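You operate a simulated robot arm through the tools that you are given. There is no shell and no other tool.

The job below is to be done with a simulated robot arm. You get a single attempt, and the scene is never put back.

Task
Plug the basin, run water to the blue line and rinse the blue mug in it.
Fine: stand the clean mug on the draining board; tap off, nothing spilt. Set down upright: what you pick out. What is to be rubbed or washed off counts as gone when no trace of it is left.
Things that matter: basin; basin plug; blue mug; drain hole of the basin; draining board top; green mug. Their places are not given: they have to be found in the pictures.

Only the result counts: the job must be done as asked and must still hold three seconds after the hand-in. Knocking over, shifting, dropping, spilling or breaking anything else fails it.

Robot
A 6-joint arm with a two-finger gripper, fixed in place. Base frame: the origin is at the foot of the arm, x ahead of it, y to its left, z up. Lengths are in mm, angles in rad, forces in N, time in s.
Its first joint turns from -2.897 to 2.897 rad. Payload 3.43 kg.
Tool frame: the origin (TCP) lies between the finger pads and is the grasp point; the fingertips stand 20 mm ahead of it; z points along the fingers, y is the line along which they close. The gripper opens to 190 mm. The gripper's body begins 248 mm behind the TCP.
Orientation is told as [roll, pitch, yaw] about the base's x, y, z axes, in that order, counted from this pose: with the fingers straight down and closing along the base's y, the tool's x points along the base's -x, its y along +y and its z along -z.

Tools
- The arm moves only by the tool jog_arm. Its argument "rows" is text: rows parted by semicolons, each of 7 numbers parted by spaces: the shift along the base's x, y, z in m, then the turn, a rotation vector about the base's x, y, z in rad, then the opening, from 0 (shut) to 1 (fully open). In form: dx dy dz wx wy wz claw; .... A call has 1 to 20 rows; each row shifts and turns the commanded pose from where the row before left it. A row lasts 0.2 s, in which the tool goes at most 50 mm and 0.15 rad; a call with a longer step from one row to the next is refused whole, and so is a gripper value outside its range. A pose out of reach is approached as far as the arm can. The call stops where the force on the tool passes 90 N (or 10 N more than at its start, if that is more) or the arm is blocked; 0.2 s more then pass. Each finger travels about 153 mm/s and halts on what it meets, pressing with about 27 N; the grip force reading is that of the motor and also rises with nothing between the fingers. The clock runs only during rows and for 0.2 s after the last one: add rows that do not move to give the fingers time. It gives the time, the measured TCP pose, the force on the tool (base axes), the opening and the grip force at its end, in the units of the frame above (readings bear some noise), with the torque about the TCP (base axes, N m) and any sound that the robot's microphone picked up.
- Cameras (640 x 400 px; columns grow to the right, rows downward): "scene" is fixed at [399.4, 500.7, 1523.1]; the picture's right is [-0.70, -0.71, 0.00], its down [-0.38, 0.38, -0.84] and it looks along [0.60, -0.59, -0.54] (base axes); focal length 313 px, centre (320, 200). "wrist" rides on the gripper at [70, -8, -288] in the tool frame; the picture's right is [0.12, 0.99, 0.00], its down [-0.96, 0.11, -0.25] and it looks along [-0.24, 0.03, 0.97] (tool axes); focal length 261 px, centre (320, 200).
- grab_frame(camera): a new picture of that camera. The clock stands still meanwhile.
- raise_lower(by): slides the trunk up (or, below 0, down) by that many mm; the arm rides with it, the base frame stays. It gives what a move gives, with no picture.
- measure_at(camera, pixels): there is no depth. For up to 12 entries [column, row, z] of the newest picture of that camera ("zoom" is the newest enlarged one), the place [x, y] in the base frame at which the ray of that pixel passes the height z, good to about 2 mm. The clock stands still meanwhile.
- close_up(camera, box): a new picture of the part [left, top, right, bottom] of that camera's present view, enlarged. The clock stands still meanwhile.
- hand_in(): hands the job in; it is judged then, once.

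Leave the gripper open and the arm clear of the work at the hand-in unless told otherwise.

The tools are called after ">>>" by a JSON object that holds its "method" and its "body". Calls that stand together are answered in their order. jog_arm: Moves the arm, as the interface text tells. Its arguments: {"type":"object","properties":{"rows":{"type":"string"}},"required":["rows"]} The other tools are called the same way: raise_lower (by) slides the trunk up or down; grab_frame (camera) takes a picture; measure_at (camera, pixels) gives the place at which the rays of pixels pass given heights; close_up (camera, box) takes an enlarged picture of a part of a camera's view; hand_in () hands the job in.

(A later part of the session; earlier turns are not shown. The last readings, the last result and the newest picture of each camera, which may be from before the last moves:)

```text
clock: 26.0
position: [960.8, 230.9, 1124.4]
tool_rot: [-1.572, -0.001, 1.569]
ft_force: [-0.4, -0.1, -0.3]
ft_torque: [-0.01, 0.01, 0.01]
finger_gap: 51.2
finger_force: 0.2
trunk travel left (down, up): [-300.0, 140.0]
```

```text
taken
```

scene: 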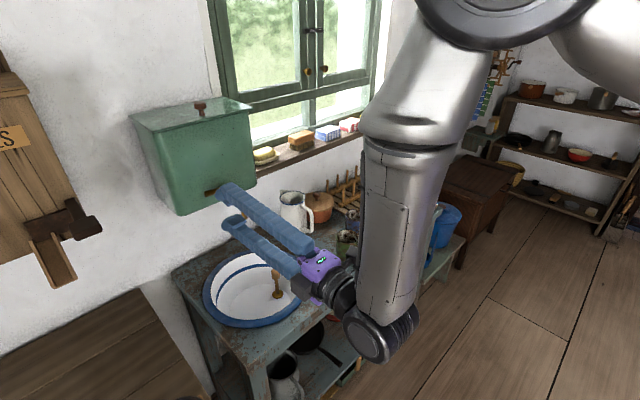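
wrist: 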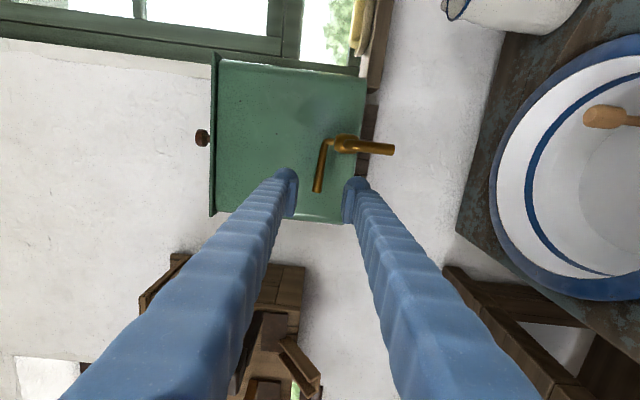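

The lever lies between the upper and lower finger. I move forward 88 mm so the pads cover the lever (tips stop about 15 mm before the tank).

>>> {"method": "jog_arm", "body": {"rows": "0.022 0 0 0 0 0 0.27; 0.022 0 0 0 0 0 0.27; 0.022 0 0 0 0 0 0.27; 0.02 0 0 0 0 0 0.27; 0 0 0 0 0 0 0.27"}}

>>> {"method": "grab_frame", "body": {"camera": "wrist"}}

>>> {"method": "close_up", "body": {"camera": "scene", "box": [180, 140, 340, 260]}}

```text
clock: 27.2
position: [1047.2, 231.5, 1124.1]
tool_rot: [-1.57, 0.001, 1.569]
ft_force: [-0.2, 0.9, 0.0]
ft_torque: [0.0, 0.0, -0.01]
finger_gap: 51.5
finger_force: 0.1
trunk travel left (down, up): [-300.0, 140.0]
```

```text
taken
```

wrist: 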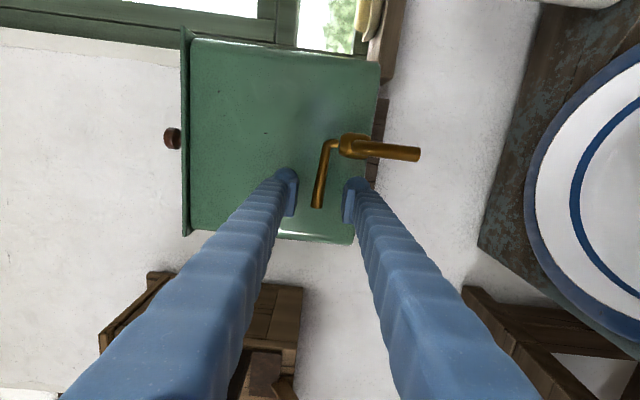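

```text
3.33 times, centred on (260, 200) of scene
```

zoom: 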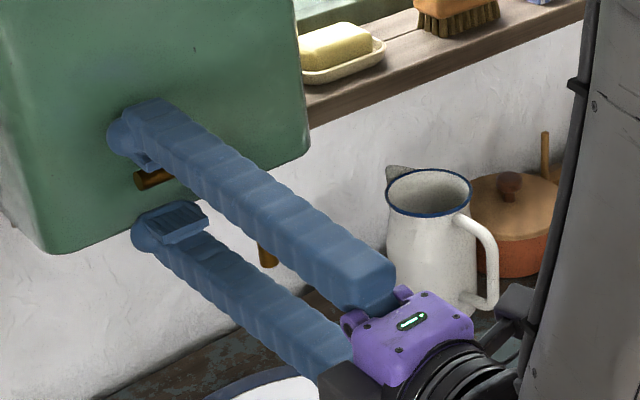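

The lever end is between the pads. I close on it.

>>> {"method": "jog_arm", "body": {"rows": "0 0 0 0 0 0 0.1; 0 0 0 0 0 0 0; 0 0 0 0 0 0 0"}}

>>> {"method": "close_up", "body": {"camera": "wrist", "box": [260, 120, 420, 240]}}

```text
clock: 28.0
position: [1048.5, 231.1, 1127.6]
tool_rot: [-1.573, -0.001, 1.569]
ft_force: [6.6, 0.2, 10.2]
ft_torque: [1.16, -0.15, 0.4]
finger_gap: 12.2
finger_force: 44.3
trunk travel left (down, up): [-300.0, 140.0]
```

```text
3.33 times, centred on (340, 180) of wrist
```

zoom: 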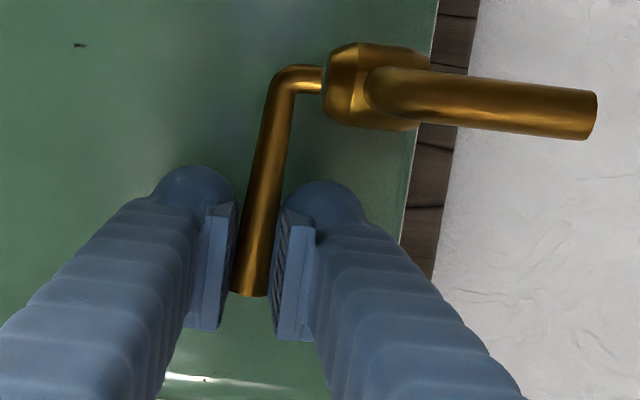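

Gripped (12 mm, lever 3 mm higher than assumed). I lift 3 mm to relieve, then pull the lever about 20° toward me and read the forces.

>>> {"method": "jog_arm", "body": {"rows": "0 0 0.003 0 0 0 0; -0.0085 -0.0009 0 0 0 0 0; -0.0103 -0.0028 0 0 0 0 0; 0 0 0 0 0 0 0"}}

>>> {"method": "close_up", "body": {"camera": "wrist", "box": [260, 120, 420, 240]}}

```text
clock: 29.0
position: [1026.6, 226.4, 1126.9]
tool_rot: [-1.568, 0.001, 1.568]
ft_force: [0.7, -0.1, 0.9]
ft_torque: [0.02, 0.01, 0.02]
finger_gap: 0.0
finger_force: 33.9
trunk travel left (down, up): [-300.0, 140.0]
```

```text
3.33 times, centred on (340, 180) of wrist
```

zoom: 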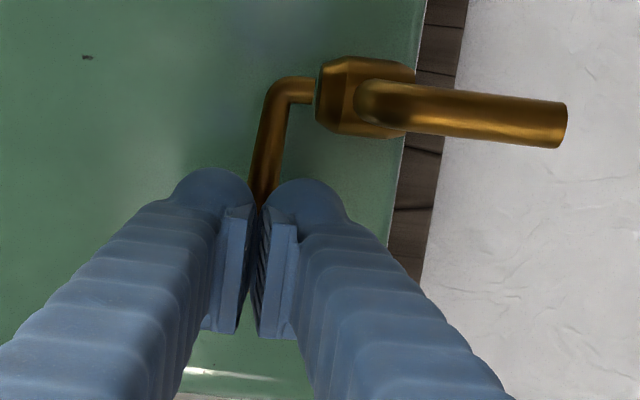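

The pinch slipped off and the lever did not turn: friction alone is too weak. New plan: hook it. I fully open the gripper (fingers at their stops), tip the tool 45° down-forward so the upper finger can reach over and behind the lever with only its tip, then pull. First retreat to (941,234,1119) and tip.

>>> {"method": "jog_arm", "body": {"rows": "-0.0213 0.0019 -0.0019 0 0 0 0; -0.0213 0.0019 -0.0019 0 0 0 0.3; -0.0213 0.0019 -0.0019 0 0 0 1; -0.0213 0.0019 -0.0019 0 0 0 1; 0 0 0 0 0.1309 0 1; 0 0 0 0 0.1309 0 1; 0 0 0 0 0.1309 0 1; 0 0 0 0 0.1309 0 1; 0 0 0 0 0.1309 0 1; 0 0 0 0 0.1309 0 1; 0 0 0 0 0 0 1; 0 0 0 0 0 0 1"}}

>>> {"method": "grab_frame", "body": {"camera": "wrist"}}

>>> {"method": "grab_frame", "body": {"camera": "scene"}}

```text
clock: 31.6
position: [941.9, 233.3, 1118.0]
tool_rot: [-0.782, 0.0, 1.57]
ft_force: [0.7, -0.3, -0.6]
ft_torque: [-0.03, 0.01, 0.0]
finger_gap: 189.8
finger_force: 0.0
trunk travel left (down, up): [-300.0, 140.0]
```

```text
taken
```

wrist: 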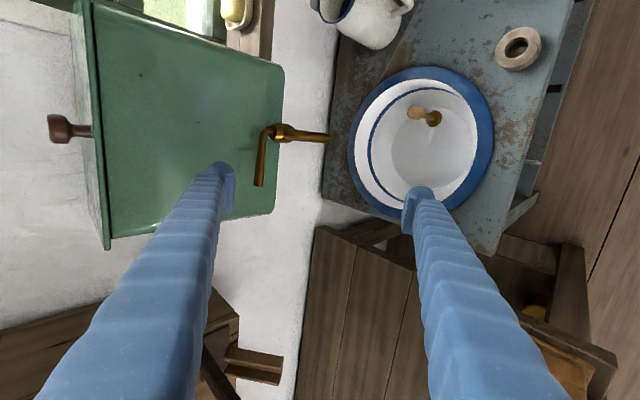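

```text
taken
```

scene: 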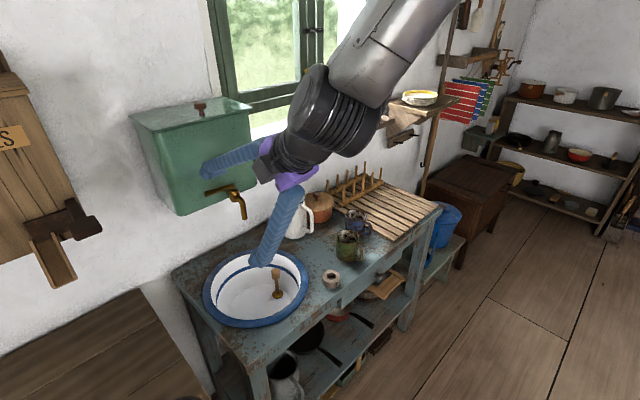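

This pose is excellent: the wrist camera sees the tap and the whole basin with its blue line. The lever (col 258) is on the inner side of the upper finger (col 236), with about 2 mm side clearance. I shift 1.5 mm outward and advance 45 mm along the tool axis.

>>> {"method": "jog_arm", "body": {"rows": "0.0012 0 0.0012 0 0 0 1; 0.0106 0 -0.0106 0 0 0 1; 0.0106 0 -0.0106 0 0 0 1; 0.0106 0 -0.0106 0 0 0 1; 0 0 0 0 0 0 1"}}

>>> {"method": "close_up", "body": {"camera": "wrist", "box": [180, 100, 340, 240]}}

>>> {"method": "close_up", "body": {"camera": "scene", "box": [180, 130, 300, 230]}}

```text
clock: 32.8
position: [975.8, 234.5, 1089.0]
tool_rot: [-0.785, 0.0, 1.568]
ft_force: [-0.6, 0.2, 0.8]
ft_torque: [-0.03, 0.0, 0.01]
finger_gap: 190.0
finger_force: 0.0
trunk travel left (down, up): [-300.0, 140.0]
```

```text
2.86 times, centred on (260, 170) of wrist
```

zoom: 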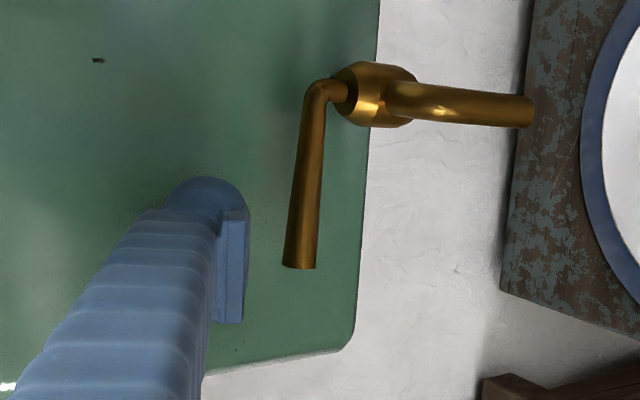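

```text
4.00 times, centred on (240, 180) of scene
```

zoom: 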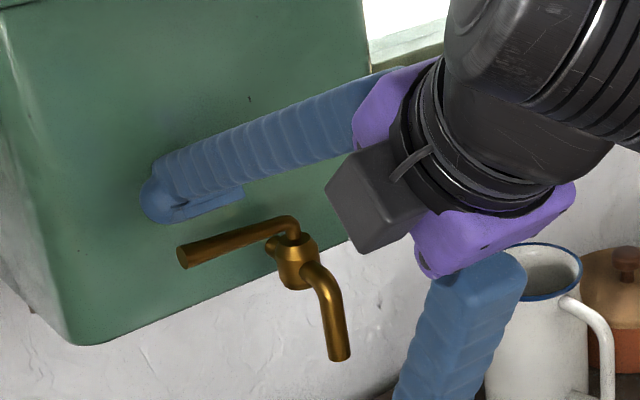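

The finger tip is just above and beyond the lever with about 5 mm side clearance. I advance another 14 mm along the axis in small steps, watching for touch with the tank.

>>> {"method": "jog_arm", "body": {"rows": "0.0034 0 -0.0034 0 0 0 1; 0.0034 0 -0.0034 0 0 0 1; 0.0034 0 -0.0034 0 0 0 1; 0 0 0 0 0 0 1"}}

>>> {"method": "close_up", "body": {"camera": "wrist", "box": [180, 100, 340, 240]}}

>>> {"method": "close_up", "body": {"camera": "scene", "box": [190, 150, 270, 220]}}

```text
clock: 33.8
position: [986.7, 233.9, 1079.2]
tool_rot: [-0.786, 0.0, 1.571]
ft_force: [-0.3, -0.5, 0.5]
ft_torque: [-0.01, -0.01, 0.0]
finger_gap: 190.1
finger_force: 0.0
trunk travel left (down, up): [-300.0, 140.0]
```

```text
2.86 times, centred on (260, 170) of wrist
```

zoom: 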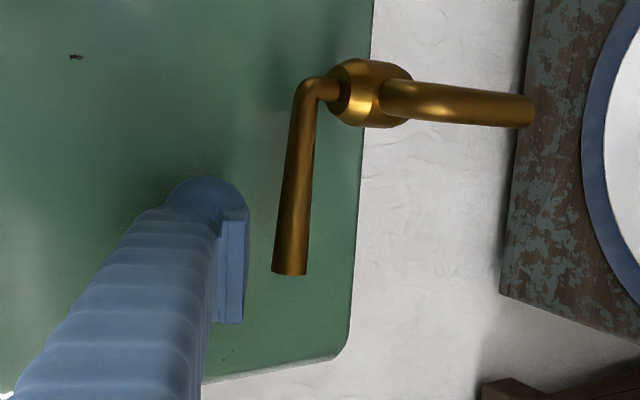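

```text
5.71 times, centred on (230, 185) of scene
```

zoom: 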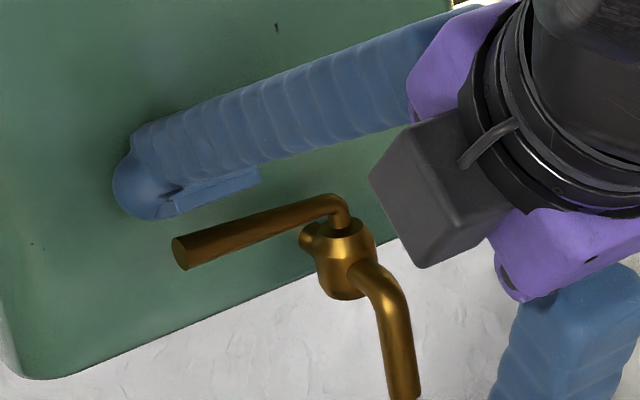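

No contact yet. The tip's useful hold on the lever is only about 6 mm, so I go in a bit deeper (combined small steps), then close the side gap along the finger's face until touch.

>>> {"method": "jog_arm", "body": {"rows": "-0.0021 0 -0.0021 0 0 0 1; 0.0018 0 -0.0018 0 0 0 1; 0.0018 0 -0.0018 0 0 0 1; 0 0 0 0 0 0 1"}}

```text
clock: 34.8
position: [986.9, 234.9, 1072.4]
tool_rot: [-0.786, 0.001, 1.57]
ft_force: [-0.1, 0.5, 0.4]
ft_torque: [0.0, 0.0, 0.03]
finger_gap: 189.8
finger_force: 0.1
trunk travel left (down, up): [-300.0, 140.0]
```

>>> {"method": "jog_arm", "body": {"rows": "-0.0011 0 -0.0011 0 0 0 1; -0.0011 0 -0.0011 0 0 0 1; 0 0 0 0 0 0 1"}}

>>> {"method": "close_up", "body": {"camera": "wrist", "box": [200, 110, 300, 220]}}

```text
clock: 35.6
position: [985.1, 234.2, 1070.1]
tool_rot: [-0.784, 0.0, 1.568]
ft_force: [0.0, -0.5, 0.5]
ft_torque: [0.02, 0.0, -0.02]
finger_gap: 189.9
finger_force: 0.1
trunk travel left (down, up): [-300.0, 140.0]
```

```text
3.64 times, centred on (250, 165) of wrist
```

zoom: 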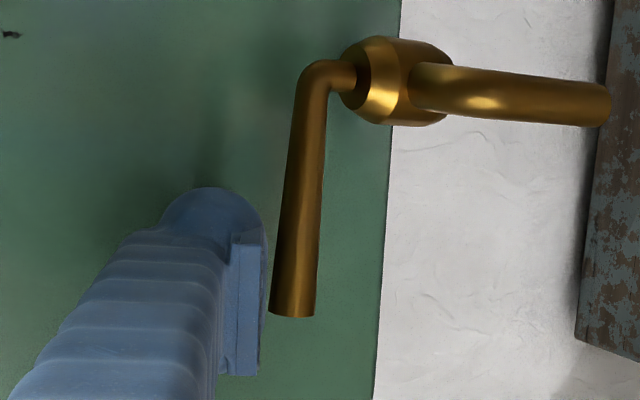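

Almost touching. A little more along the face normal, then pull.

>>> {"method": "jog_arm", "body": {"rows": "-0.0012 0 -0.0012 0 0 0 1; -0.0012 0 -0.0012 0 0 0 1; 0 0 0 0 0 0 1"}}

```text
clock: 36.4
position: [983.5, 233.2, 1066.9]
tool_rot: [-0.783, -0.001, 1.569]
ft_force: [0.0, -0.2, -0.2]
ft_torque: [0.04, -0.03, 0.01]
finger_gap: 190.0
finger_force: 0.1
trunk travel left (down, up): [-300.0, 140.0]
```

>>> {"method": "jog_arm", "body": {"rows": "-0.0012 0 -0.0012 0 0 0 1; -0.0012 0 -0.0012 0 0 0 1; 0 0 0 0 0 0 1"}}

>>> {"method": "close_up", "body": {"camera": "wrist", "box": [200, 110, 300, 220]}}

>>> {"method": "close_up", "body": {"camera": "scene", "box": [190, 150, 270, 220]}}

```text
clock: 37.2
position: [980.8, 233.8, 1068.1]
tool_rot: [-0.787, 0.001, 1.569]
ft_force: [1.2, 0.5, 7.8]
ft_torque: [0.08, -0.46, 0.11]
finger_gap: 190.1
finger_force: 0.0
trunk travel left (down, up): [-300.0, 140.0]
```

```text
3.64 times, centred on (250, 165) of wrist
```

zoom: 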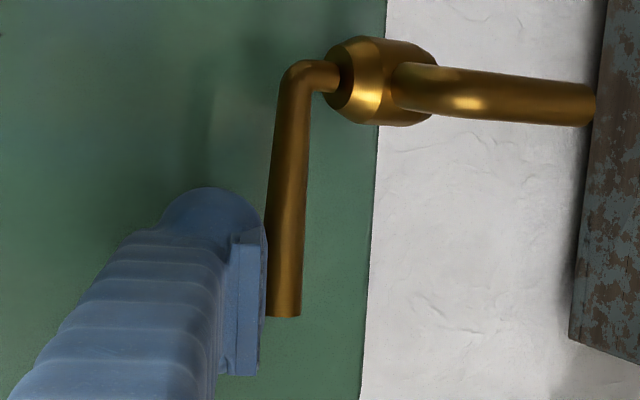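

```text
5.71 times, centred on (230, 185) of scene
```

zoom: 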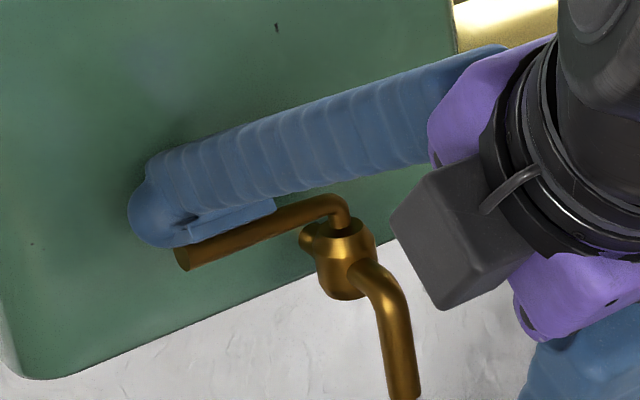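

Contact: 7.8 N upward on the finger, lever touches the pad edge in the picture. I pull in -x by 4 mm and check whether the lever follows.

>>> {"method": "jog_arm", "body": {"rows": "-0.002 0 0 0 0 0 1; -0.002 0 0 0 0 0 1; 0 0 0 0 0 0 1"}}

>>> {"method": "close_up", "body": {"camera": "wrist", "box": [200, 110, 300, 220]}}

```text
clock: 38.0
position: [976.7, 233.6, 1066.4]
tool_rot: [-0.784, 0.001, 1.569]
ft_force: [1.5, -1.1, 10.2]
ft_torque: [0.12, -0.65, 0.03]
finger_gap: 190.1
finger_force: 0.0
trunk travel left (down, up): [-300.0, 140.0]
```

```text
3.64 times, centred on (250, 165) of wrist
```

zoom: 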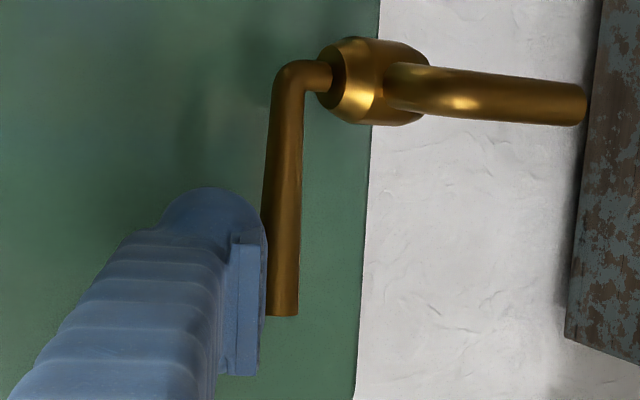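

The lever end seems to have moved a little. I continue pulling 6 mm.

>>> {"method": "jog_arm", "body": {"rows": "-0.003 0 0 0 0 0 1; -0.003 0 0 0 0 0 1; 0 0 0 0 0 0 1"}}

>>> {"method": "close_up", "body": {"camera": "wrist", "box": [200, 110, 300, 220]}}

>>> {"method": "close_up", "body": {"camera": "scene", "box": [190, 150, 270, 220]}}

```text
clock: 38.8
position: [970.1, 234.0, 1066.8]
tool_rot: [-0.786, 0.0, 1.569]
ft_force: [-0.3, -0.9, 7.4]
ft_torque: [0.11, -0.62, -0.04]
finger_gap: 190.0
finger_force: 0.0
trunk travel left (down, up): [-300.0, 140.0]
```

```text
3.64 times, centred on (250, 165) of wrist
```

zoom: 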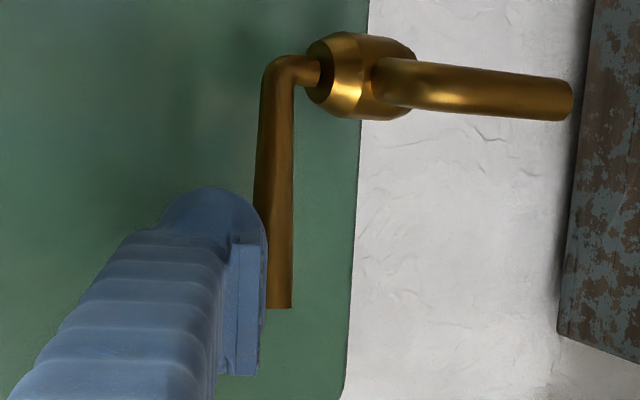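

```text
5.71 times, centred on (230, 185) of scene
```

zoom: 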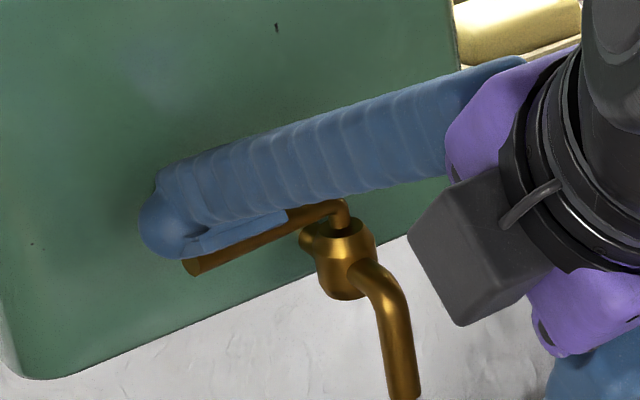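

In the scene zoom the lever end moved from (181,252) to (191,266): it is turning, with little force. I continue pulling 15 mm and look at the spout and basin.

>>> {"method": "jog_arm", "body": {"rows": "-0.005 0 0 0 0 0 1; -0.005 0 0 0 0 0 1; -0.005 0 0 0 0 0 1; 0 0 0 0 0 0 1"}}

>>> {"method": "grab_frame", "body": {"camera": "wrist"}}

>>> {"method": "close_up", "body": {"camera": "scene", "box": [190, 150, 310, 320]}}

```text
clock: 39.8
position: [955.1, 233.2, 1066.2]
tool_rot: [-0.784, 0.001, 1.569]
ft_force: [-0.1, 0.6, 0.0]
ft_torque: [-0.01, -0.03, -0.02]
finger_gap: 189.9
finger_force: 0.1
trunk travel left (down, up): [-300.0, 140.0]
```

```text
taken
```

wrist: 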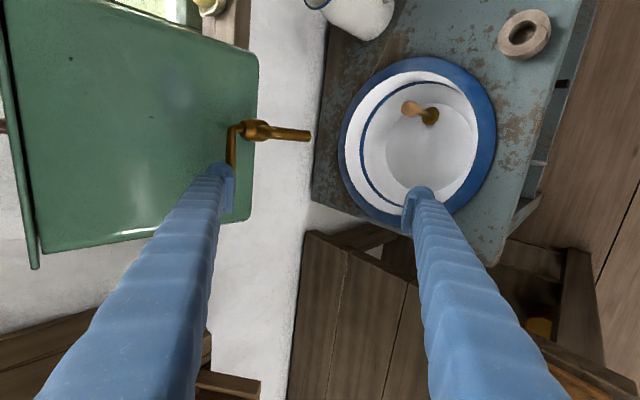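

```text
2.35 times, centred on (250, 235) of scene
```

zoom: 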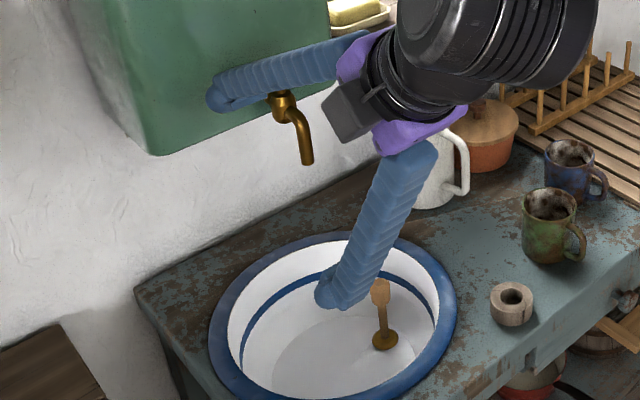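

Force dropped to zero; I zoom in to see whether the lever turned or the finger slid over it.

>>> {"method": "close_up", "body": {"camera": "wrist", "box": [190, 100, 330, 220]}}

>>> {"method": "close_up", "body": {"camera": "scene", "box": [190, 160, 270, 240]}}

```text
3.33 times, centred on (260, 160) of wrist
```

zoom: 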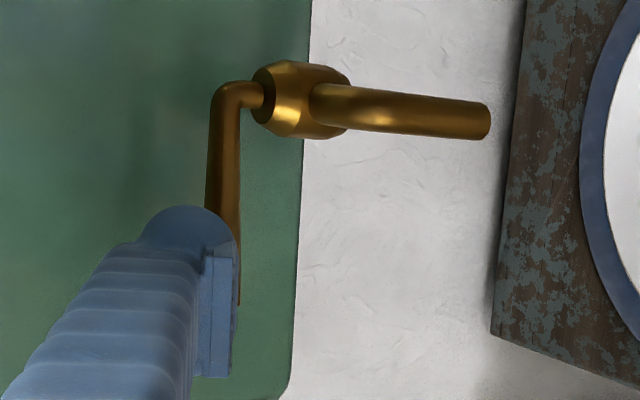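

```text
5.00 times, centred on (230, 200) of scene
```

zoom: 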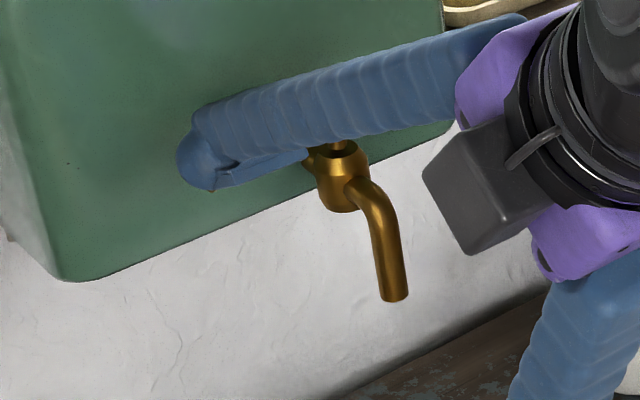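

The lever has turned roughly 10–15°, then the finger tip slid over it. There is now more room behind the lever. I back off along the tool axis by 45 mm and look again.

>>> {"method": "jog_arm", "body": {"rows": "-0.0106 0 0.0106 0 0 0 1; -0.0106 0 0.0106 0 0 0 1; -0.0106 0 0.0106 0 0 0 1; 0.0106 0 0.0106 0 0 0 1; 0 0 0 0 0 0 1"}}

>>> {"method": "grab_frame", "body": {"camera": "wrist"}}

>>> {"method": "close_up", "body": {"camera": "wrist", "box": [190, 90, 330, 220]}}

>>> {"method": "close_up", "body": {"camera": "scene", "box": [190, 160, 270, 240]}}

```text
clock: 41.0
position: [934.2, 233.6, 1109.1]
tool_rot: [-0.786, 0.001, 1.571]
ft_force: [0.3, -0.1, -0.6]
ft_torque: [0.03, 0.02, 0.02]
finger_gap: 190.3
finger_force: 0.0
trunk travel left (down, up): [-300.0, 140.0]
```

```text
taken
```

wrist: 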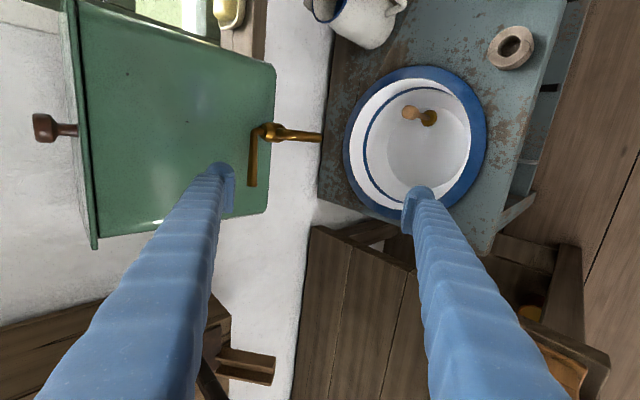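

```text
3.08 times, centred on (260, 155) of wrist
```

zoom: 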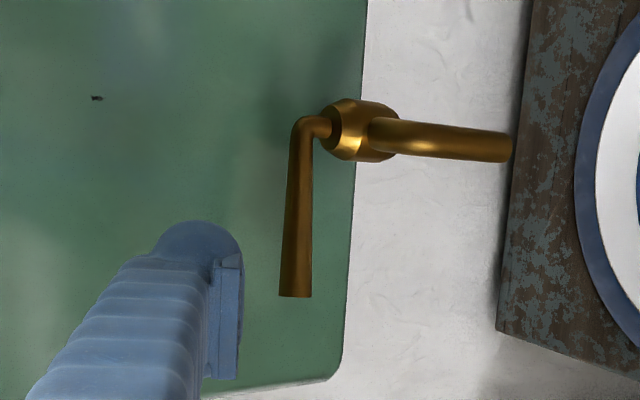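

```text
5.00 times, centred on (230, 200) of scene
```

zoom: 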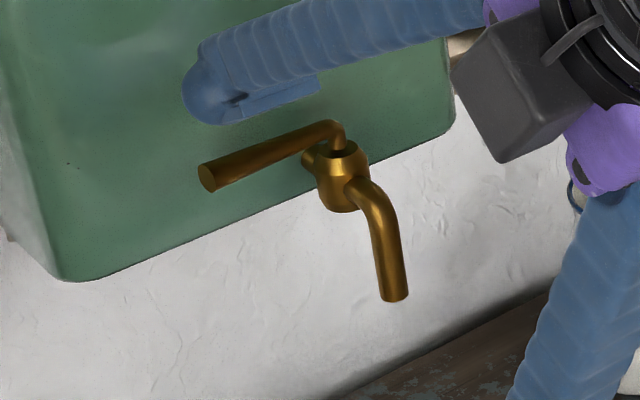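

The lever has turned only about 7°, so its end is now near x=1046 and there's ~30 mm behind it. The earlier pinch held it only with the rounded tips; with more room I can pinch it with the pads proper. I turn the tool back to horizontal and line up again.

>>> {"method": "jog_arm", "body": {"rows": "0.0043 -0.0008 0.003 0 -0.1309 0 0.6; 0.0043 -0.0008 0.003 0 -0.1309 0 0.27; 0.0043 -0.0008 0.003 0 -0.1309 0 0.27; 0.0043 -0.0008 0.003 0 -0.1309 0 0.27; 0.0043 -0.0008 0.003 0 -0.1309 0 0.27; 0.0043 -0.0008 0.003 0 -0.1309 0 0.27; 0.02 0 0 0 0 0 0.27; 0.02 0 0 0 0 0 0.27; 0 0 0 0 0 0 0.27"}}

>>> {"method": "close_up", "body": {"camera": "wrist", "box": [250, 110, 410, 240]}}

>>> {"method": "close_up", "body": {"camera": "scene", "box": [190, 160, 270, 240]}}

```text
clock: 43.0
position: [999.4, 230.2, 1125.2]
tool_rot: [-1.571, 0.001, 1.569]
ft_force: [1.1, -0.5, 0.2]
ft_torque: [0.02, -0.01, 0.0]
finger_gap: 51.1
finger_force: 0.0
trunk travel left (down, up): [-300.0, 140.0]
```

```text
3.08 times, centred on (330, 175) of wrist
```

zoom: 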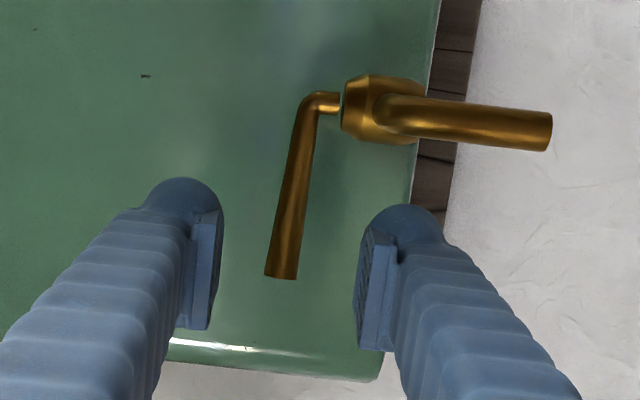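

```text
5.00 times, centred on (230, 200) of scene
```

zoom: 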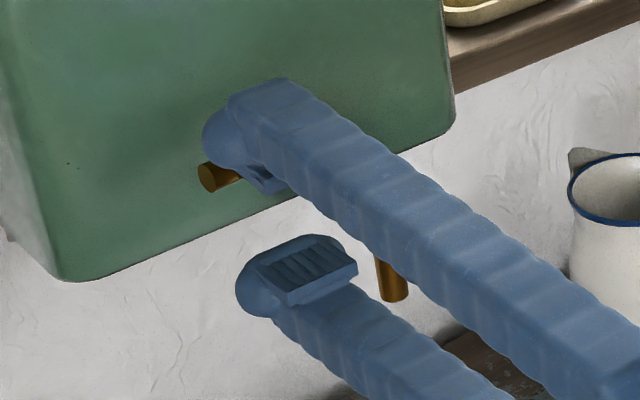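

Lever end now at about (1046,243,1126), centred between the fingers. I advance 56 mm so that the pads (not the rounded tips) cover it.

>>> {"method": "jog_arm", "body": {"rows": "0.02 0 0 0 0 0 0.27; 0.02 0 0 0 0 0 0.27; 0.01 0 0.0005 0 0 0 0.27; 0.006 0 0 0 0 0 0.27; 0 0 0 0 0 0 0.27"}}

>>> {"method": "close_up", "body": {"camera": "wrist", "box": [250, 110, 410, 240]}}

>>> {"method": "close_up", "body": {"camera": "scene", "box": [180, 150, 260, 230]}}

```text
clock: 44.2
position: [1054.7, 229.0, 1128.3]
tool_rot: [-1.571, 0.0, 1.569]
ft_force: [-0.3, -0.4, 0.0]
ft_torque: [-0.03, 0.01, -0.01]
finger_gap: 51.3
finger_force: 0.0
trunk travel left (down, up): [-300.0, 140.0]
```

```text
3.08 times, centred on (330, 175) of wrist
```

zoom: 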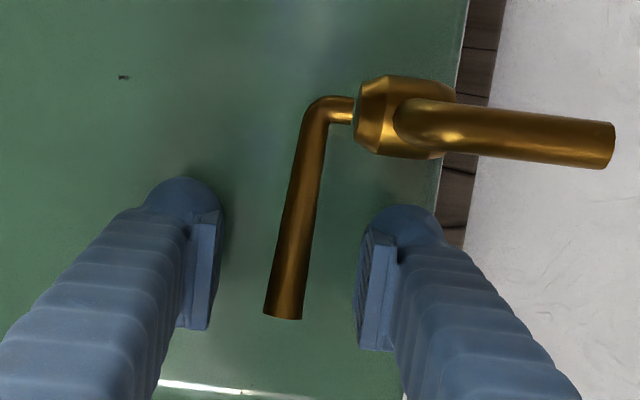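

```text
5.00 times, centred on (220, 190) of scene
```

zoom: 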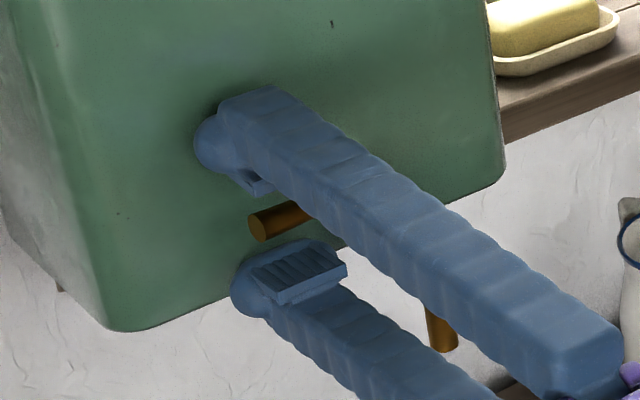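

I check the pad versus lever position more exactly by measuring pixels of this scene zoom: lever end centre (262,228) at z≈1126, lower pad's front corners (252,267) and (307,241) at z≈1103, bulb tip (232,290).

>>> {"method": "measure_at", "body": {"camera": "zoom", "pixels": [[262, 228, 1126], [262, 228, 1128], [305, 208, 1133], [252, 267, 1103], [307, 241, 1103], [345, 268, 1103], [288, 293, 1103], [232, 285, 1095]]}}

```text
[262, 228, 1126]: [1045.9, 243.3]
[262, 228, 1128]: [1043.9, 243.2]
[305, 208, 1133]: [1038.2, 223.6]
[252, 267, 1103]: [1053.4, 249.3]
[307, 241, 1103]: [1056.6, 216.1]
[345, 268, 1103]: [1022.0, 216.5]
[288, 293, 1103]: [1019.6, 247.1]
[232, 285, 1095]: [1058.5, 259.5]
```

The pads reach from x≈1020 to 1055, and the lever lies at x≈1046, now properly inside the pads. I close.

>>> {"method": "jog_arm", "body": {"rows": "0 0 0 0 0 0 0.1; 0 0 0 0 0 0 0; 0 0 0 0 0 0 0"}}

>>> {"method": "close_up", "body": {"camera": "wrist", "box": [250, 110, 410, 240]}}

```text
clock: 45.0
position: [1055.3, 227.8, 1127.6]
tool_rot: [-1.57, -0.003, 1.568]
ft_force: [-1.4, 0.2, 0.5]
ft_torque: [1.54, 0.17, 0.01]
finger_gap: 8.8
finger_force: 42.7
trunk travel left (down, up): [-300.0, 140.0]
```

```text
3.08 times, centred on (330, 175) of wrist
```

zoom: 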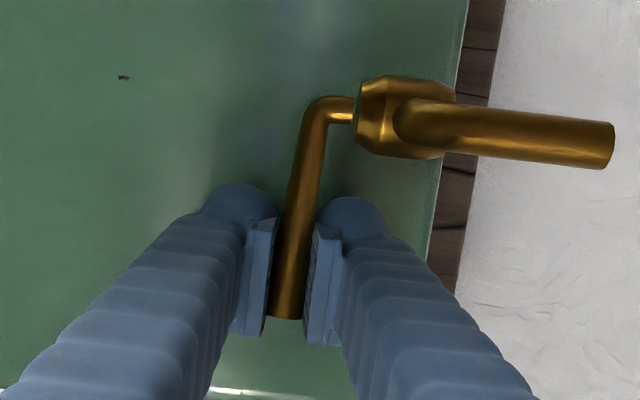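

Gripped at the pads. I pull the lever along its arc by about 15°.

>>> {"method": "jog_arm", "body": {"rows": "-0.005 -0.0007 0 0 0 0 0; -0.005 -0.0012 0 0 0 0 0; -0.005 -0.0014 0 0 0 0 0; 0 0 0 0 0 0 0"}}

>>> {"method": "close_up", "body": {"camera": "wrist", "box": [250, 110, 410, 240]}}

>>> {"method": "close_up", "body": {"camera": "scene", "box": [180, 150, 300, 320]}}

```text
clock: 46.0
position: [1042.3, 227.4, 1127.5]
tool_rot: [-1.571, 0.0, 1.571]
ft_force: [23.7, 10.4, 7.7]
ft_torque: [1.36, 0.33, 1.44]
finger_gap: 9.3
finger_force: 42.7
trunk travel left (down, up): [-300.0, 140.0]
```

```text
3.08 times, centred on (330, 175) of wrist
```

zoom: 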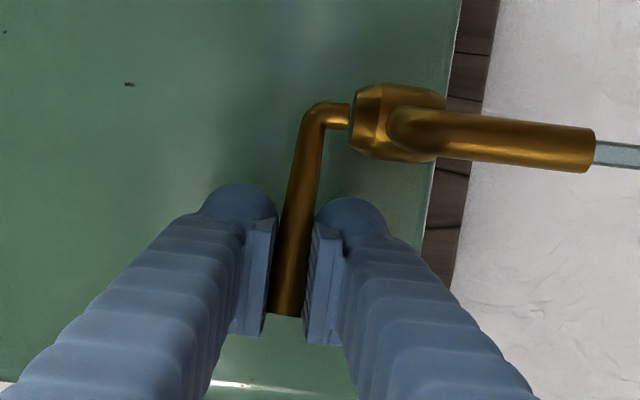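

```text
2.35 times, centred on (240, 235) of scene
```

zoom: 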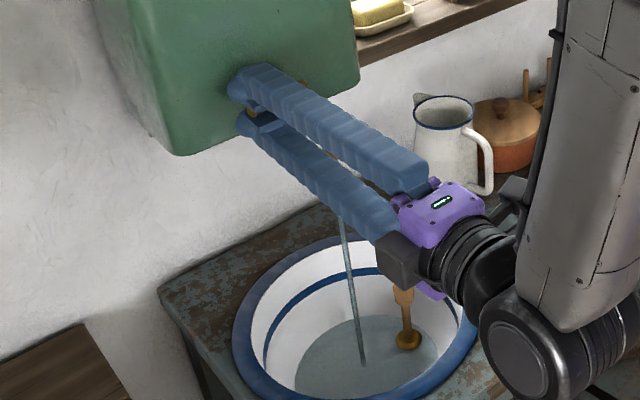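

Water is running in a thin stream (scene zoom (350,290)), the basin is visible. I hold here for 1 s and look at the level.

>>> {"method": "jog_arm", "body": {"rows": "0 0 0 0 0 0 0; 0 0 0 0 0 0 0; 0 0 0 0 0 0 0; 0 0 0 0 0 0 0"}}

>>> {"method": "close_up", "body": {"camera": "scene", "box": [200, 240, 320, 330]}}

```text
clock: 47.0
position: [1041.5, 226.4, 1126.4]
tool_rot: [-1.572, 0.001, 1.57]
ft_force: [22.8, 13.8, 14.5]
ft_torque: [1.39, 0.36, 1.4]
finger_gap: 9.3
finger_force: 43.1
trunk travel left (down, up): [-300.0, 140.0]
```

```text
4.44 times, centred on (260, 285) of scene
```

zoom: 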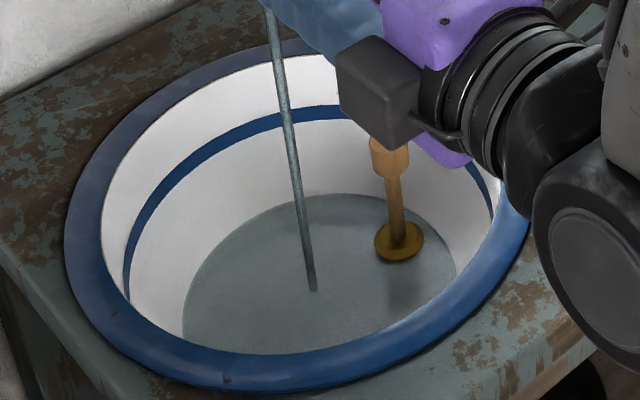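

Water covers the bottom. I wait 2 s more and compare the water edge (far edge now at row ~195 in this zoom; blue line at row ~112).

>>> {"method": "jog_arm", "body": {"rows": "0 0 0 0 0 0 0; 0 0 0 0 0 0 0; 0 0 0 0 0 0 0; 0 0 0 0 0 0 0; 0 0 0 0 0 0 0; 0 0 0 0 0 0 0; 0 0 0 0 0 0 0; 0 0 0 0 0 0 0; 0 0 0 0 0 0 0"}}

>>> {"method": "close_up", "body": {"camera": "scene", "box": [200, 240, 320, 330]}}

```text
clock: 49.0
position: [1040.6, 225.7, 1127.1]
tool_rot: [-1.571, -0.002, 1.571]
ft_force: [17.0, 14.6, 19.0]
ft_torque: [1.36, 0.38, 1.16]
finger_gap: 9.1
finger_force: 43.3
trunk travel left (down, up): [-300.0, 140.0]
```

```text
4.44 times, centred on (260, 285) of scene
```

zoom: 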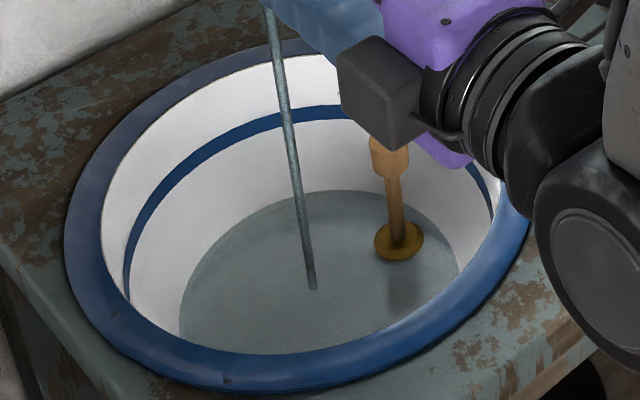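

The edge rises about 2.5 px per second: steady and slow. I open a little more (8 mm) and wait 3 s.

>>> {"method": "jog_arm", "body": {"rows": "-0.004 -0.0018 0 0 0 0 0; -0.004 -0.002 0 0 0 0 0; 0 0 0 0 0 0 0; 0 0 0 0 0 0 0; 0 0 0 0 0 0 0; 0 0 0 0 0 0 0; 0 0 0 0 0 0 0; 0 0 0 0 0 0 0; 0 0 0 0 0 0 0; 0 0 0 0 0 0 0; 0 0 0 0 0 0 0; 0 0 0 0 0 0 0; 0 0 0 0 0 0 0; 0 0 0 0 0 0 0; 0 0 0 0 0 0 0"}}

>>> {"method": "close_up", "body": {"camera": "scene", "box": [180, 170, 320, 330]}}

>>> {"method": "close_up", "body": {"camera": "wrist", "box": [250, 110, 410, 240]}}

```text
clock: 52.2
position: [1032.9, 221.3, 1125.5]
tool_rot: [-1.57, 0.0, 1.57]
ft_force: [9.9, 11.0, 7.4]
ft_torque: [0.58, 0.22, 0.76]
finger_gap: 10.6
finger_force: 43.9
trunk travel left (down, up): [-300.0, 140.0]
```

```text
2.50 times, centred on (250, 250) of scene
```

zoom: 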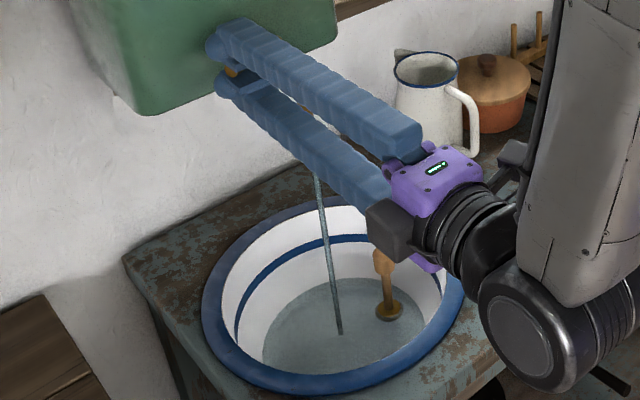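

```text
3.08 times, centred on (330, 175) of wrist
```

zoom: 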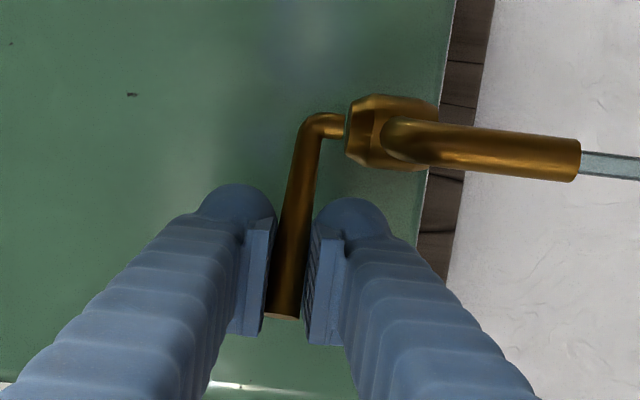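

The pinch holds and the water keeps running. I wait 4 s and look again.

>>> {"method": "jog_arm", "body": {"rows": "0 0 0 0 0 0 0; 0 0 0 0 0 0 0; 0 0 0 0 0 0 0; 0 0 0 0 0 0 0; 0 0 0 0 0 0 0; 0 0 0 0 0 0 0; 0 0 0 0 0 0 0; 0 0 0 0 0 0 0; 0 0 0 0 0 0 0; 0 0 0 0 0 0 0; 0 0 0 0 0 0 0; 0 0 0 0 0 0 0; 0 0 0 0 0 0 0; 0 0 0 0 0 0 0; 0 0 0 0 0 0 0; 0 0 0 0 0 0 0; 0 0 0 0 0 0 0; 0 0 0 0 0 0 0; 0 0 0 0 0 0 0; 0 0 0 0 0 0 0"}}

>>> {"method": "close_up", "body": {"camera": "scene", "box": [200, 240, 320, 330]}}

```text
clock: 56.4
position: [1033.8, 221.6, 1126.7]
tool_rot: [-1.568, -0.001, 1.569]
ft_force: [-0.1, 7.7, -2.0]
ft_torque: [0.6, 0.28, 0.18]
finger_gap: 10.7
finger_force: 44.5
trunk travel left (down, up): [-300.0, 140.0]
```

```text
4.44 times, centred on (260, 285) of scene
```

zoom: 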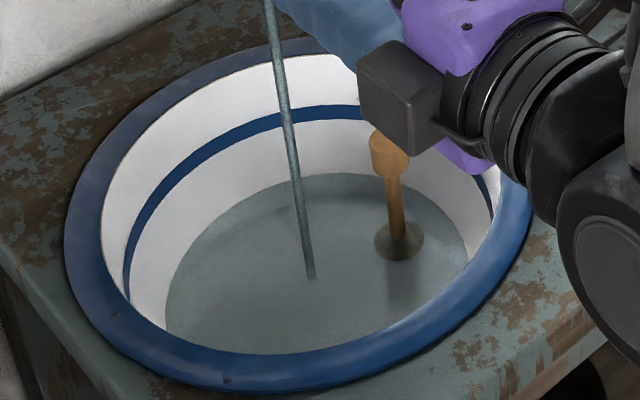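

Far edge at row ~173 now, rate about 2.3 px/s; the line is at ~112. I wait about 8 s more in two calls and look.

>>> {"method": "jog_arm", "body": {"rows": "0 0 0 0 0 0 0; 0 0 0 0 0 0 0; 0 0 0 0 0 0 0; 0 0 0 0 0 0 0; 0 0 0 0 0 0 0; 0 0 0 0 0 0 0; 0 0 0 0 0 0 0; 0 0 0 0 0 0 0; 0 0 0 0 0 0 0; 0 0 0 0 0 0 0; 0 0 0 0 0 0 0; 0 0 0 0 0 0 0; 0 0 0 0 0 0 0; 0 0 0 0 0 0 0; 0 0 0 0 0 0 0; 0 0 0 0 0 0 0; 0 0 0 0 0 0 0; 0 0 0 0 0 0 0; 0 0 0 0 0 0 0; 0 0 0 0 0 0 0"}}

>>> {"method": "jog_arm", "body": {"rows": "0 0 0 0 0 0 0; 0 0 0 0 0 0 0; 0 0 0 0 0 0 0; 0 0 0 0 0 0 0; 0 0 0 0 0 0 0; 0 0 0 0 0 0 0; 0 0 0 0 0 0 0; 0 0 0 0 0 0 0; 0 0 0 0 0 0 0; 0 0 0 0 0 0 0; 0 0 0 0 0 0 0; 0 0 0 0 0 0 0; 0 0 0 0 0 0 0; 0 0 0 0 0 0 0; 0 0 0 0 0 0 0; 0 0 0 0 0 0 0; 0 0 0 0 0 0 0; 0 0 0 0 0 0 0; 0 0 0 0 0 0 0; 0 0 0 0 0 0 0"}}

>>> {"method": "close_up", "body": {"camera": "scene", "box": [200, 240, 320, 330]}}

```text
clock: 60.6
position: [1032.9, 221.0, 1126.6]
tool_rot: [-1.567, 0.001, 1.569]
ft_force: [1.3, 6.2, -4.4]
ft_torque: [0.73, 0.28, 0.25]
finger_gap: 10.5
finger_force: 44.2
trunk travel left (down, up): [-300.0, 140.0]
```

```text
clock: 64.8
position: [1032.1, 222.7, 1126.3]
tool_rot: [-1.568, 0.0, 1.57]
ft_force: [3.8, 6.6, -3.0]
ft_torque: [0.73, 0.31, 0.36]
finger_gap: 10.4
finger_force: 44.2
trunk travel left (down, up): [-300.0, 140.0]
```

```text
4.44 times, centred on (260, 285) of scene
```

zoom: 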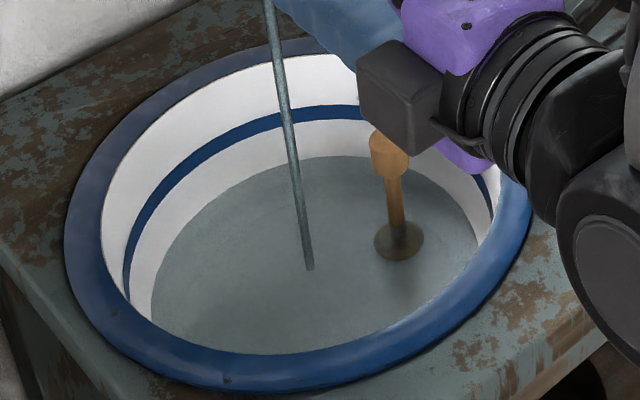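

Far edge at row ~157, about 1.9 px/s. I wait another 12.6 s.

>>> {"method": "jog_arm", "body": {"rows": "0 0 0 0 0 0 0; 0 0 0 0 0 0 0; 0 0 0 0 0 0 0; 0 0 0 0 0 0 0; 0 0 0 0 0 0 0; 0 0 0 0 0 0 0; 0 0 0 0 0 0 0; 0 0 0 0 0 0 0; 0 0 0 0 0 0 0; 0 0 0 0 0 0 0; 0 0 0 0 0 0 0; 0 0 0 0 0 0 0; 0 0 0 0 0 0 0; 0 0 0 0 0 0 0; 0 0 0 0 0 0 0; 0 0 0 0 0 0 0; 0 0 0 0 0 0 0; 0 0 0 0 0 0 0; 0 0 0 0 0 0 0; 0 0 0 0 0 0 0"}}

>>> {"method": "jog_arm", "body": {"rows": "0 0 0 0 0 0 0; 0 0 0 0 0 0 0; 0 0 0 0 0 0 0; 0 0 0 0 0 0 0; 0 0 0 0 0 0 0; 0 0 0 0 0 0 0; 0 0 0 0 0 0 0; 0 0 0 0 0 0 0; 0 0 0 0 0 0 0; 0 0 0 0 0 0 0; 0 0 0 0 0 0 0; 0 0 0 0 0 0 0; 0 0 0 0 0 0 0; 0 0 0 0 0 0 0; 0 0 0 0 0 0 0; 0 0 0 0 0 0 0; 0 0 0 0 0 0 0; 0 0 0 0 0 0 0; 0 0 0 0 0 0 0; 0 0 0 0 0 0 0"}}

>>> {"method": "jog_arm", "body": {"rows": "0 0 0 0 0 0 0; 0 0 0 0 0 0 0; 0 0 0 0 0 0 0; 0 0 0 0 0 0 0; 0 0 0 0 0 0 0; 0 0 0 0 0 0 0; 0 0 0 0 0 0 0; 0 0 0 0 0 0 0; 0 0 0 0 0 0 0; 0 0 0 0 0 0 0; 0 0 0 0 0 0 0; 0 0 0 0 0 0 0; 0 0 0 0 0 0 0; 0 0 0 0 0 0 0; 0 0 0 0 0 0 0; 0 0 0 0 0 0 0; 0 0 0 0 0 0 0; 0 0 0 0 0 0 0; 0 0 0 0 0 0 0; 0 0 0 0 0 0 0"}}

>>> {"method": "close_up", "body": {"camera": "scene", "box": [200, 240, 320, 330]}}

```text
clock: 69.0
position: [1032.2, 222.2, 1125.9]
tool_rot: [-1.568, 0.0, 1.569]
ft_force: [5.9, 6.3, -0.5]
ft_torque: [0.74, 0.3, 0.43]
finger_gap: 10.3
finger_force: 43.6
trunk travel left (down, up): [-300.0, 140.0]
```

```text
clock: 73.2
position: [1032.1, 221.5, 1127.5]
tool_rot: [-1.569, 0.001, 1.569]
ft_force: [5.5, 4.4, -1.2]
ft_torque: [0.8, 0.35, 0.39]
finger_gap: 10.3
finger_force: 43.9
trunk travel left (down, up): [-300.0, 140.0]
```

```text
clock: 77.4
position: [1031.6, 221.8, 1126.9]
tool_rot: [-1.568, -0.001, 1.57]
ft_force: [6.3, 5.3, -1.5]
ft_torque: [0.78, 0.36, 0.45]
finger_gap: 10.5
finger_force: 43.6
trunk travel left (down, up): [-300.0, 140.0]
```

```text
4.44 times, centred on (260, 285) of scene
```

zoom: 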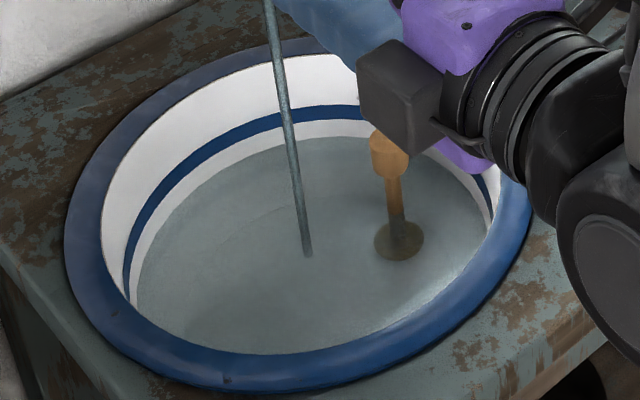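

Far edge at row ~137, rate 1.6 px/s; line centre ~112. I wait 8.4 s more.

>>> {"method": "jog_arm", "body": {"rows": "0 0 0 0 0 0 0; 0 0 0 0 0 0 0; 0 0 0 0 0 0 0; 0 0 0 0 0 0 0; 0 0 0 0 0 0 0; 0 0 0 0 0 0 0; 0 0 0 0 0 0 0; 0 0 0 0 0 0 0; 0 0 0 0 0 0 0; 0 0 0 0 0 0 0; 0 0 0 0 0 0 0; 0 0 0 0 0 0 0; 0 0 0 0 0 0 0; 0 0 0 0 0 0 0; 0 0 0 0 0 0 0; 0 0 0 0 0 0 0; 0 0 0 0 0 0 0; 0 0 0 0 0 0 0; 0 0 0 0 0 0 0; 0 0 0 0 0 0 0"}}

>>> {"method": "jog_arm", "body": {"rows": "0 0 0 0 0 0 0; 0 0 0 0 0 0 0; 0 0 0 0 0 0 0; 0 0 0 0 0 0 0; 0 0 0 0 0 0 0; 0 0 0 0 0 0 0; 0 0 0 0 0 0 0; 0 0 0 0 0 0 0; 0 0 0 0 0 0 0; 0 0 0 0 0 0 0; 0 0 0 0 0 0 0; 0 0 0 0 0 0 0; 0 0 0 0 0 0 0; 0 0 0 0 0 0 0; 0 0 0 0 0 0 0; 0 0 0 0 0 0 0; 0 0 0 0 0 0 0; 0 0 0 0 0 0 0; 0 0 0 0 0 0 0; 0 0 0 0 0 0 0"}}

>>> {"method": "close_up", "body": {"camera": "scene", "box": [200, 240, 320, 330]}}

```text
clock: 81.6
position: [1032.6, 222.3, 1125.7]
tool_rot: [-1.568, -0.001, 1.569]
ft_force: [6.8, 5.4, -0.4]
ft_torque: [0.88, 0.37, 0.43]
finger_gap: 10.2
finger_force: 43.6
trunk travel left (down, up): [-300.0, 140.0]
```

```text
clock: 85.8
position: [1032.1, 222.5, 1126.1]
tool_rot: [-1.569, 0.0, 1.569]
ft_force: [6.4, 3.7, -0.3]
ft_torque: [0.84, 0.42, 0.47]
finger_gap: 10.2
finger_force: 43.9
trunk travel left (down, up): [-300.0, 140.0]
```

```text
4.44 times, centred on (260, 285) of scene
```

zoom: 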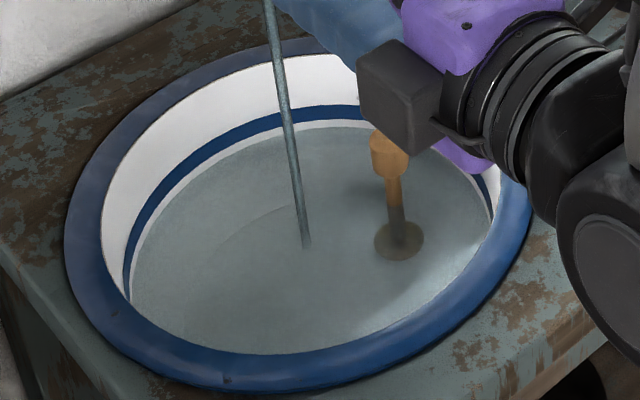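

Far edge row ~126, line from ~120 to ~105. I wait 4.2 s and check closely.

>>> {"method": "jog_arm", "body": {"rows": "0 0 0 0 0 0 0; 0 0 0 0 0 0 0; 0 0 0 0 0 0 0; 0 0 0 0 0 0 0; 0 0 0 0 0 0 0; 0 0 0 0 0 0 0; 0 0 0 0 0 0 0; 0 0 0 0 0 0 0; 0 0 0 0 0 0 0; 0 0 0 0 0 0 0; 0 0 0 0 0 0 0; 0 0 0 0 0 0 0; 0 0 0 0 0 0 0; 0 0 0 0 0 0 0; 0 0 0 0 0 0 0; 0 0 0 0 0 0 0; 0 0 0 0 0 0 0; 0 0 0 0 0 0 0; 0 0 0 0 0 0 0; 0 0 0 0 0 0 0"}}

>>> {"method": "close_up", "body": {"camera": "scene", "box": [215, 250, 285, 300]}}

```text
clock: 90.0
position: [1031.5, 220.6, 1126.1]
tool_rot: [-1.57, 0.001, 1.568]
ft_force: [5.7, 5.8, -0.6]
ft_torque: [0.92, 0.44, 0.47]
finger_gap: 10.1
finger_force: 43.8
trunk travel left (down, up): [-300.0, 140.0]
```

```text
8.00 times, centred on (250, 275) of scene
```

zoom: 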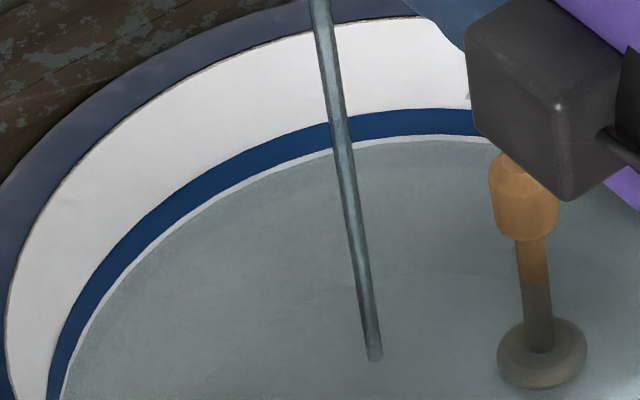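

The edge is ~7 px (8x zoom) under the line, which is 27 px thick here. I wait 4.2 s and look again.

>>> {"method": "jog_arm", "body": {"rows": "0 0 0 0 0 0 0; 0 0 0 0 0 0 0; 0 0 0 0 0 0 0; 0 0 0 0 0 0 0; 0 0 0 0 0 0 0; 0 0 0 0 0 0 0; 0 0 0 0 0 0 0; 0 0 0 0 0 0 0; 0 0 0 0 0 0 0; 0 0 0 0 0 0 0; 0 0 0 0 0 0 0; 0 0 0 0 0 0 0; 0 0 0 0 0 0 0; 0 0 0 0 0 0 0; 0 0 0 0 0 0 0; 0 0 0 0 0 0 0; 0 0 0 0 0 0 0; 0 0 0 0 0 0 0; 0 0 0 0 0 0 0; 0 0 0 0 0 0 0"}}

>>> {"method": "close_up", "body": {"camera": "scene", "box": [215, 250, 285, 300]}}

```text
clock: 94.2
position: [1032.3, 222.2, 1125.6]
tool_rot: [-1.57, 0.003, 1.57]
ft_force: [6.2, 4.8, -0.1]
ft_torque: [0.95, 0.44, 0.47]
finger_gap: 10.0
finger_force: 43.8
trunk travel left (down, up): [-300.0, 140.0]
```

```text
8.00 times, centred on (250, 275) of scene
```

zoom: 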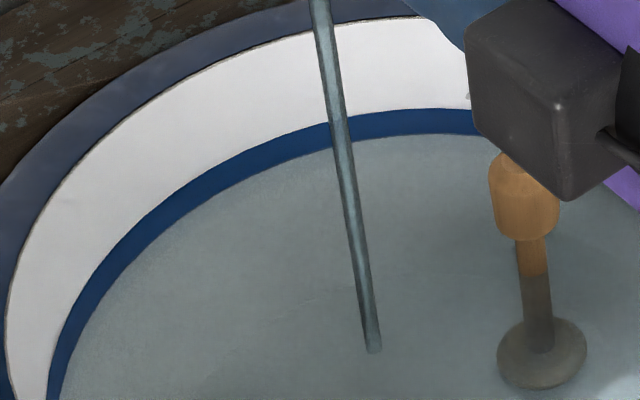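

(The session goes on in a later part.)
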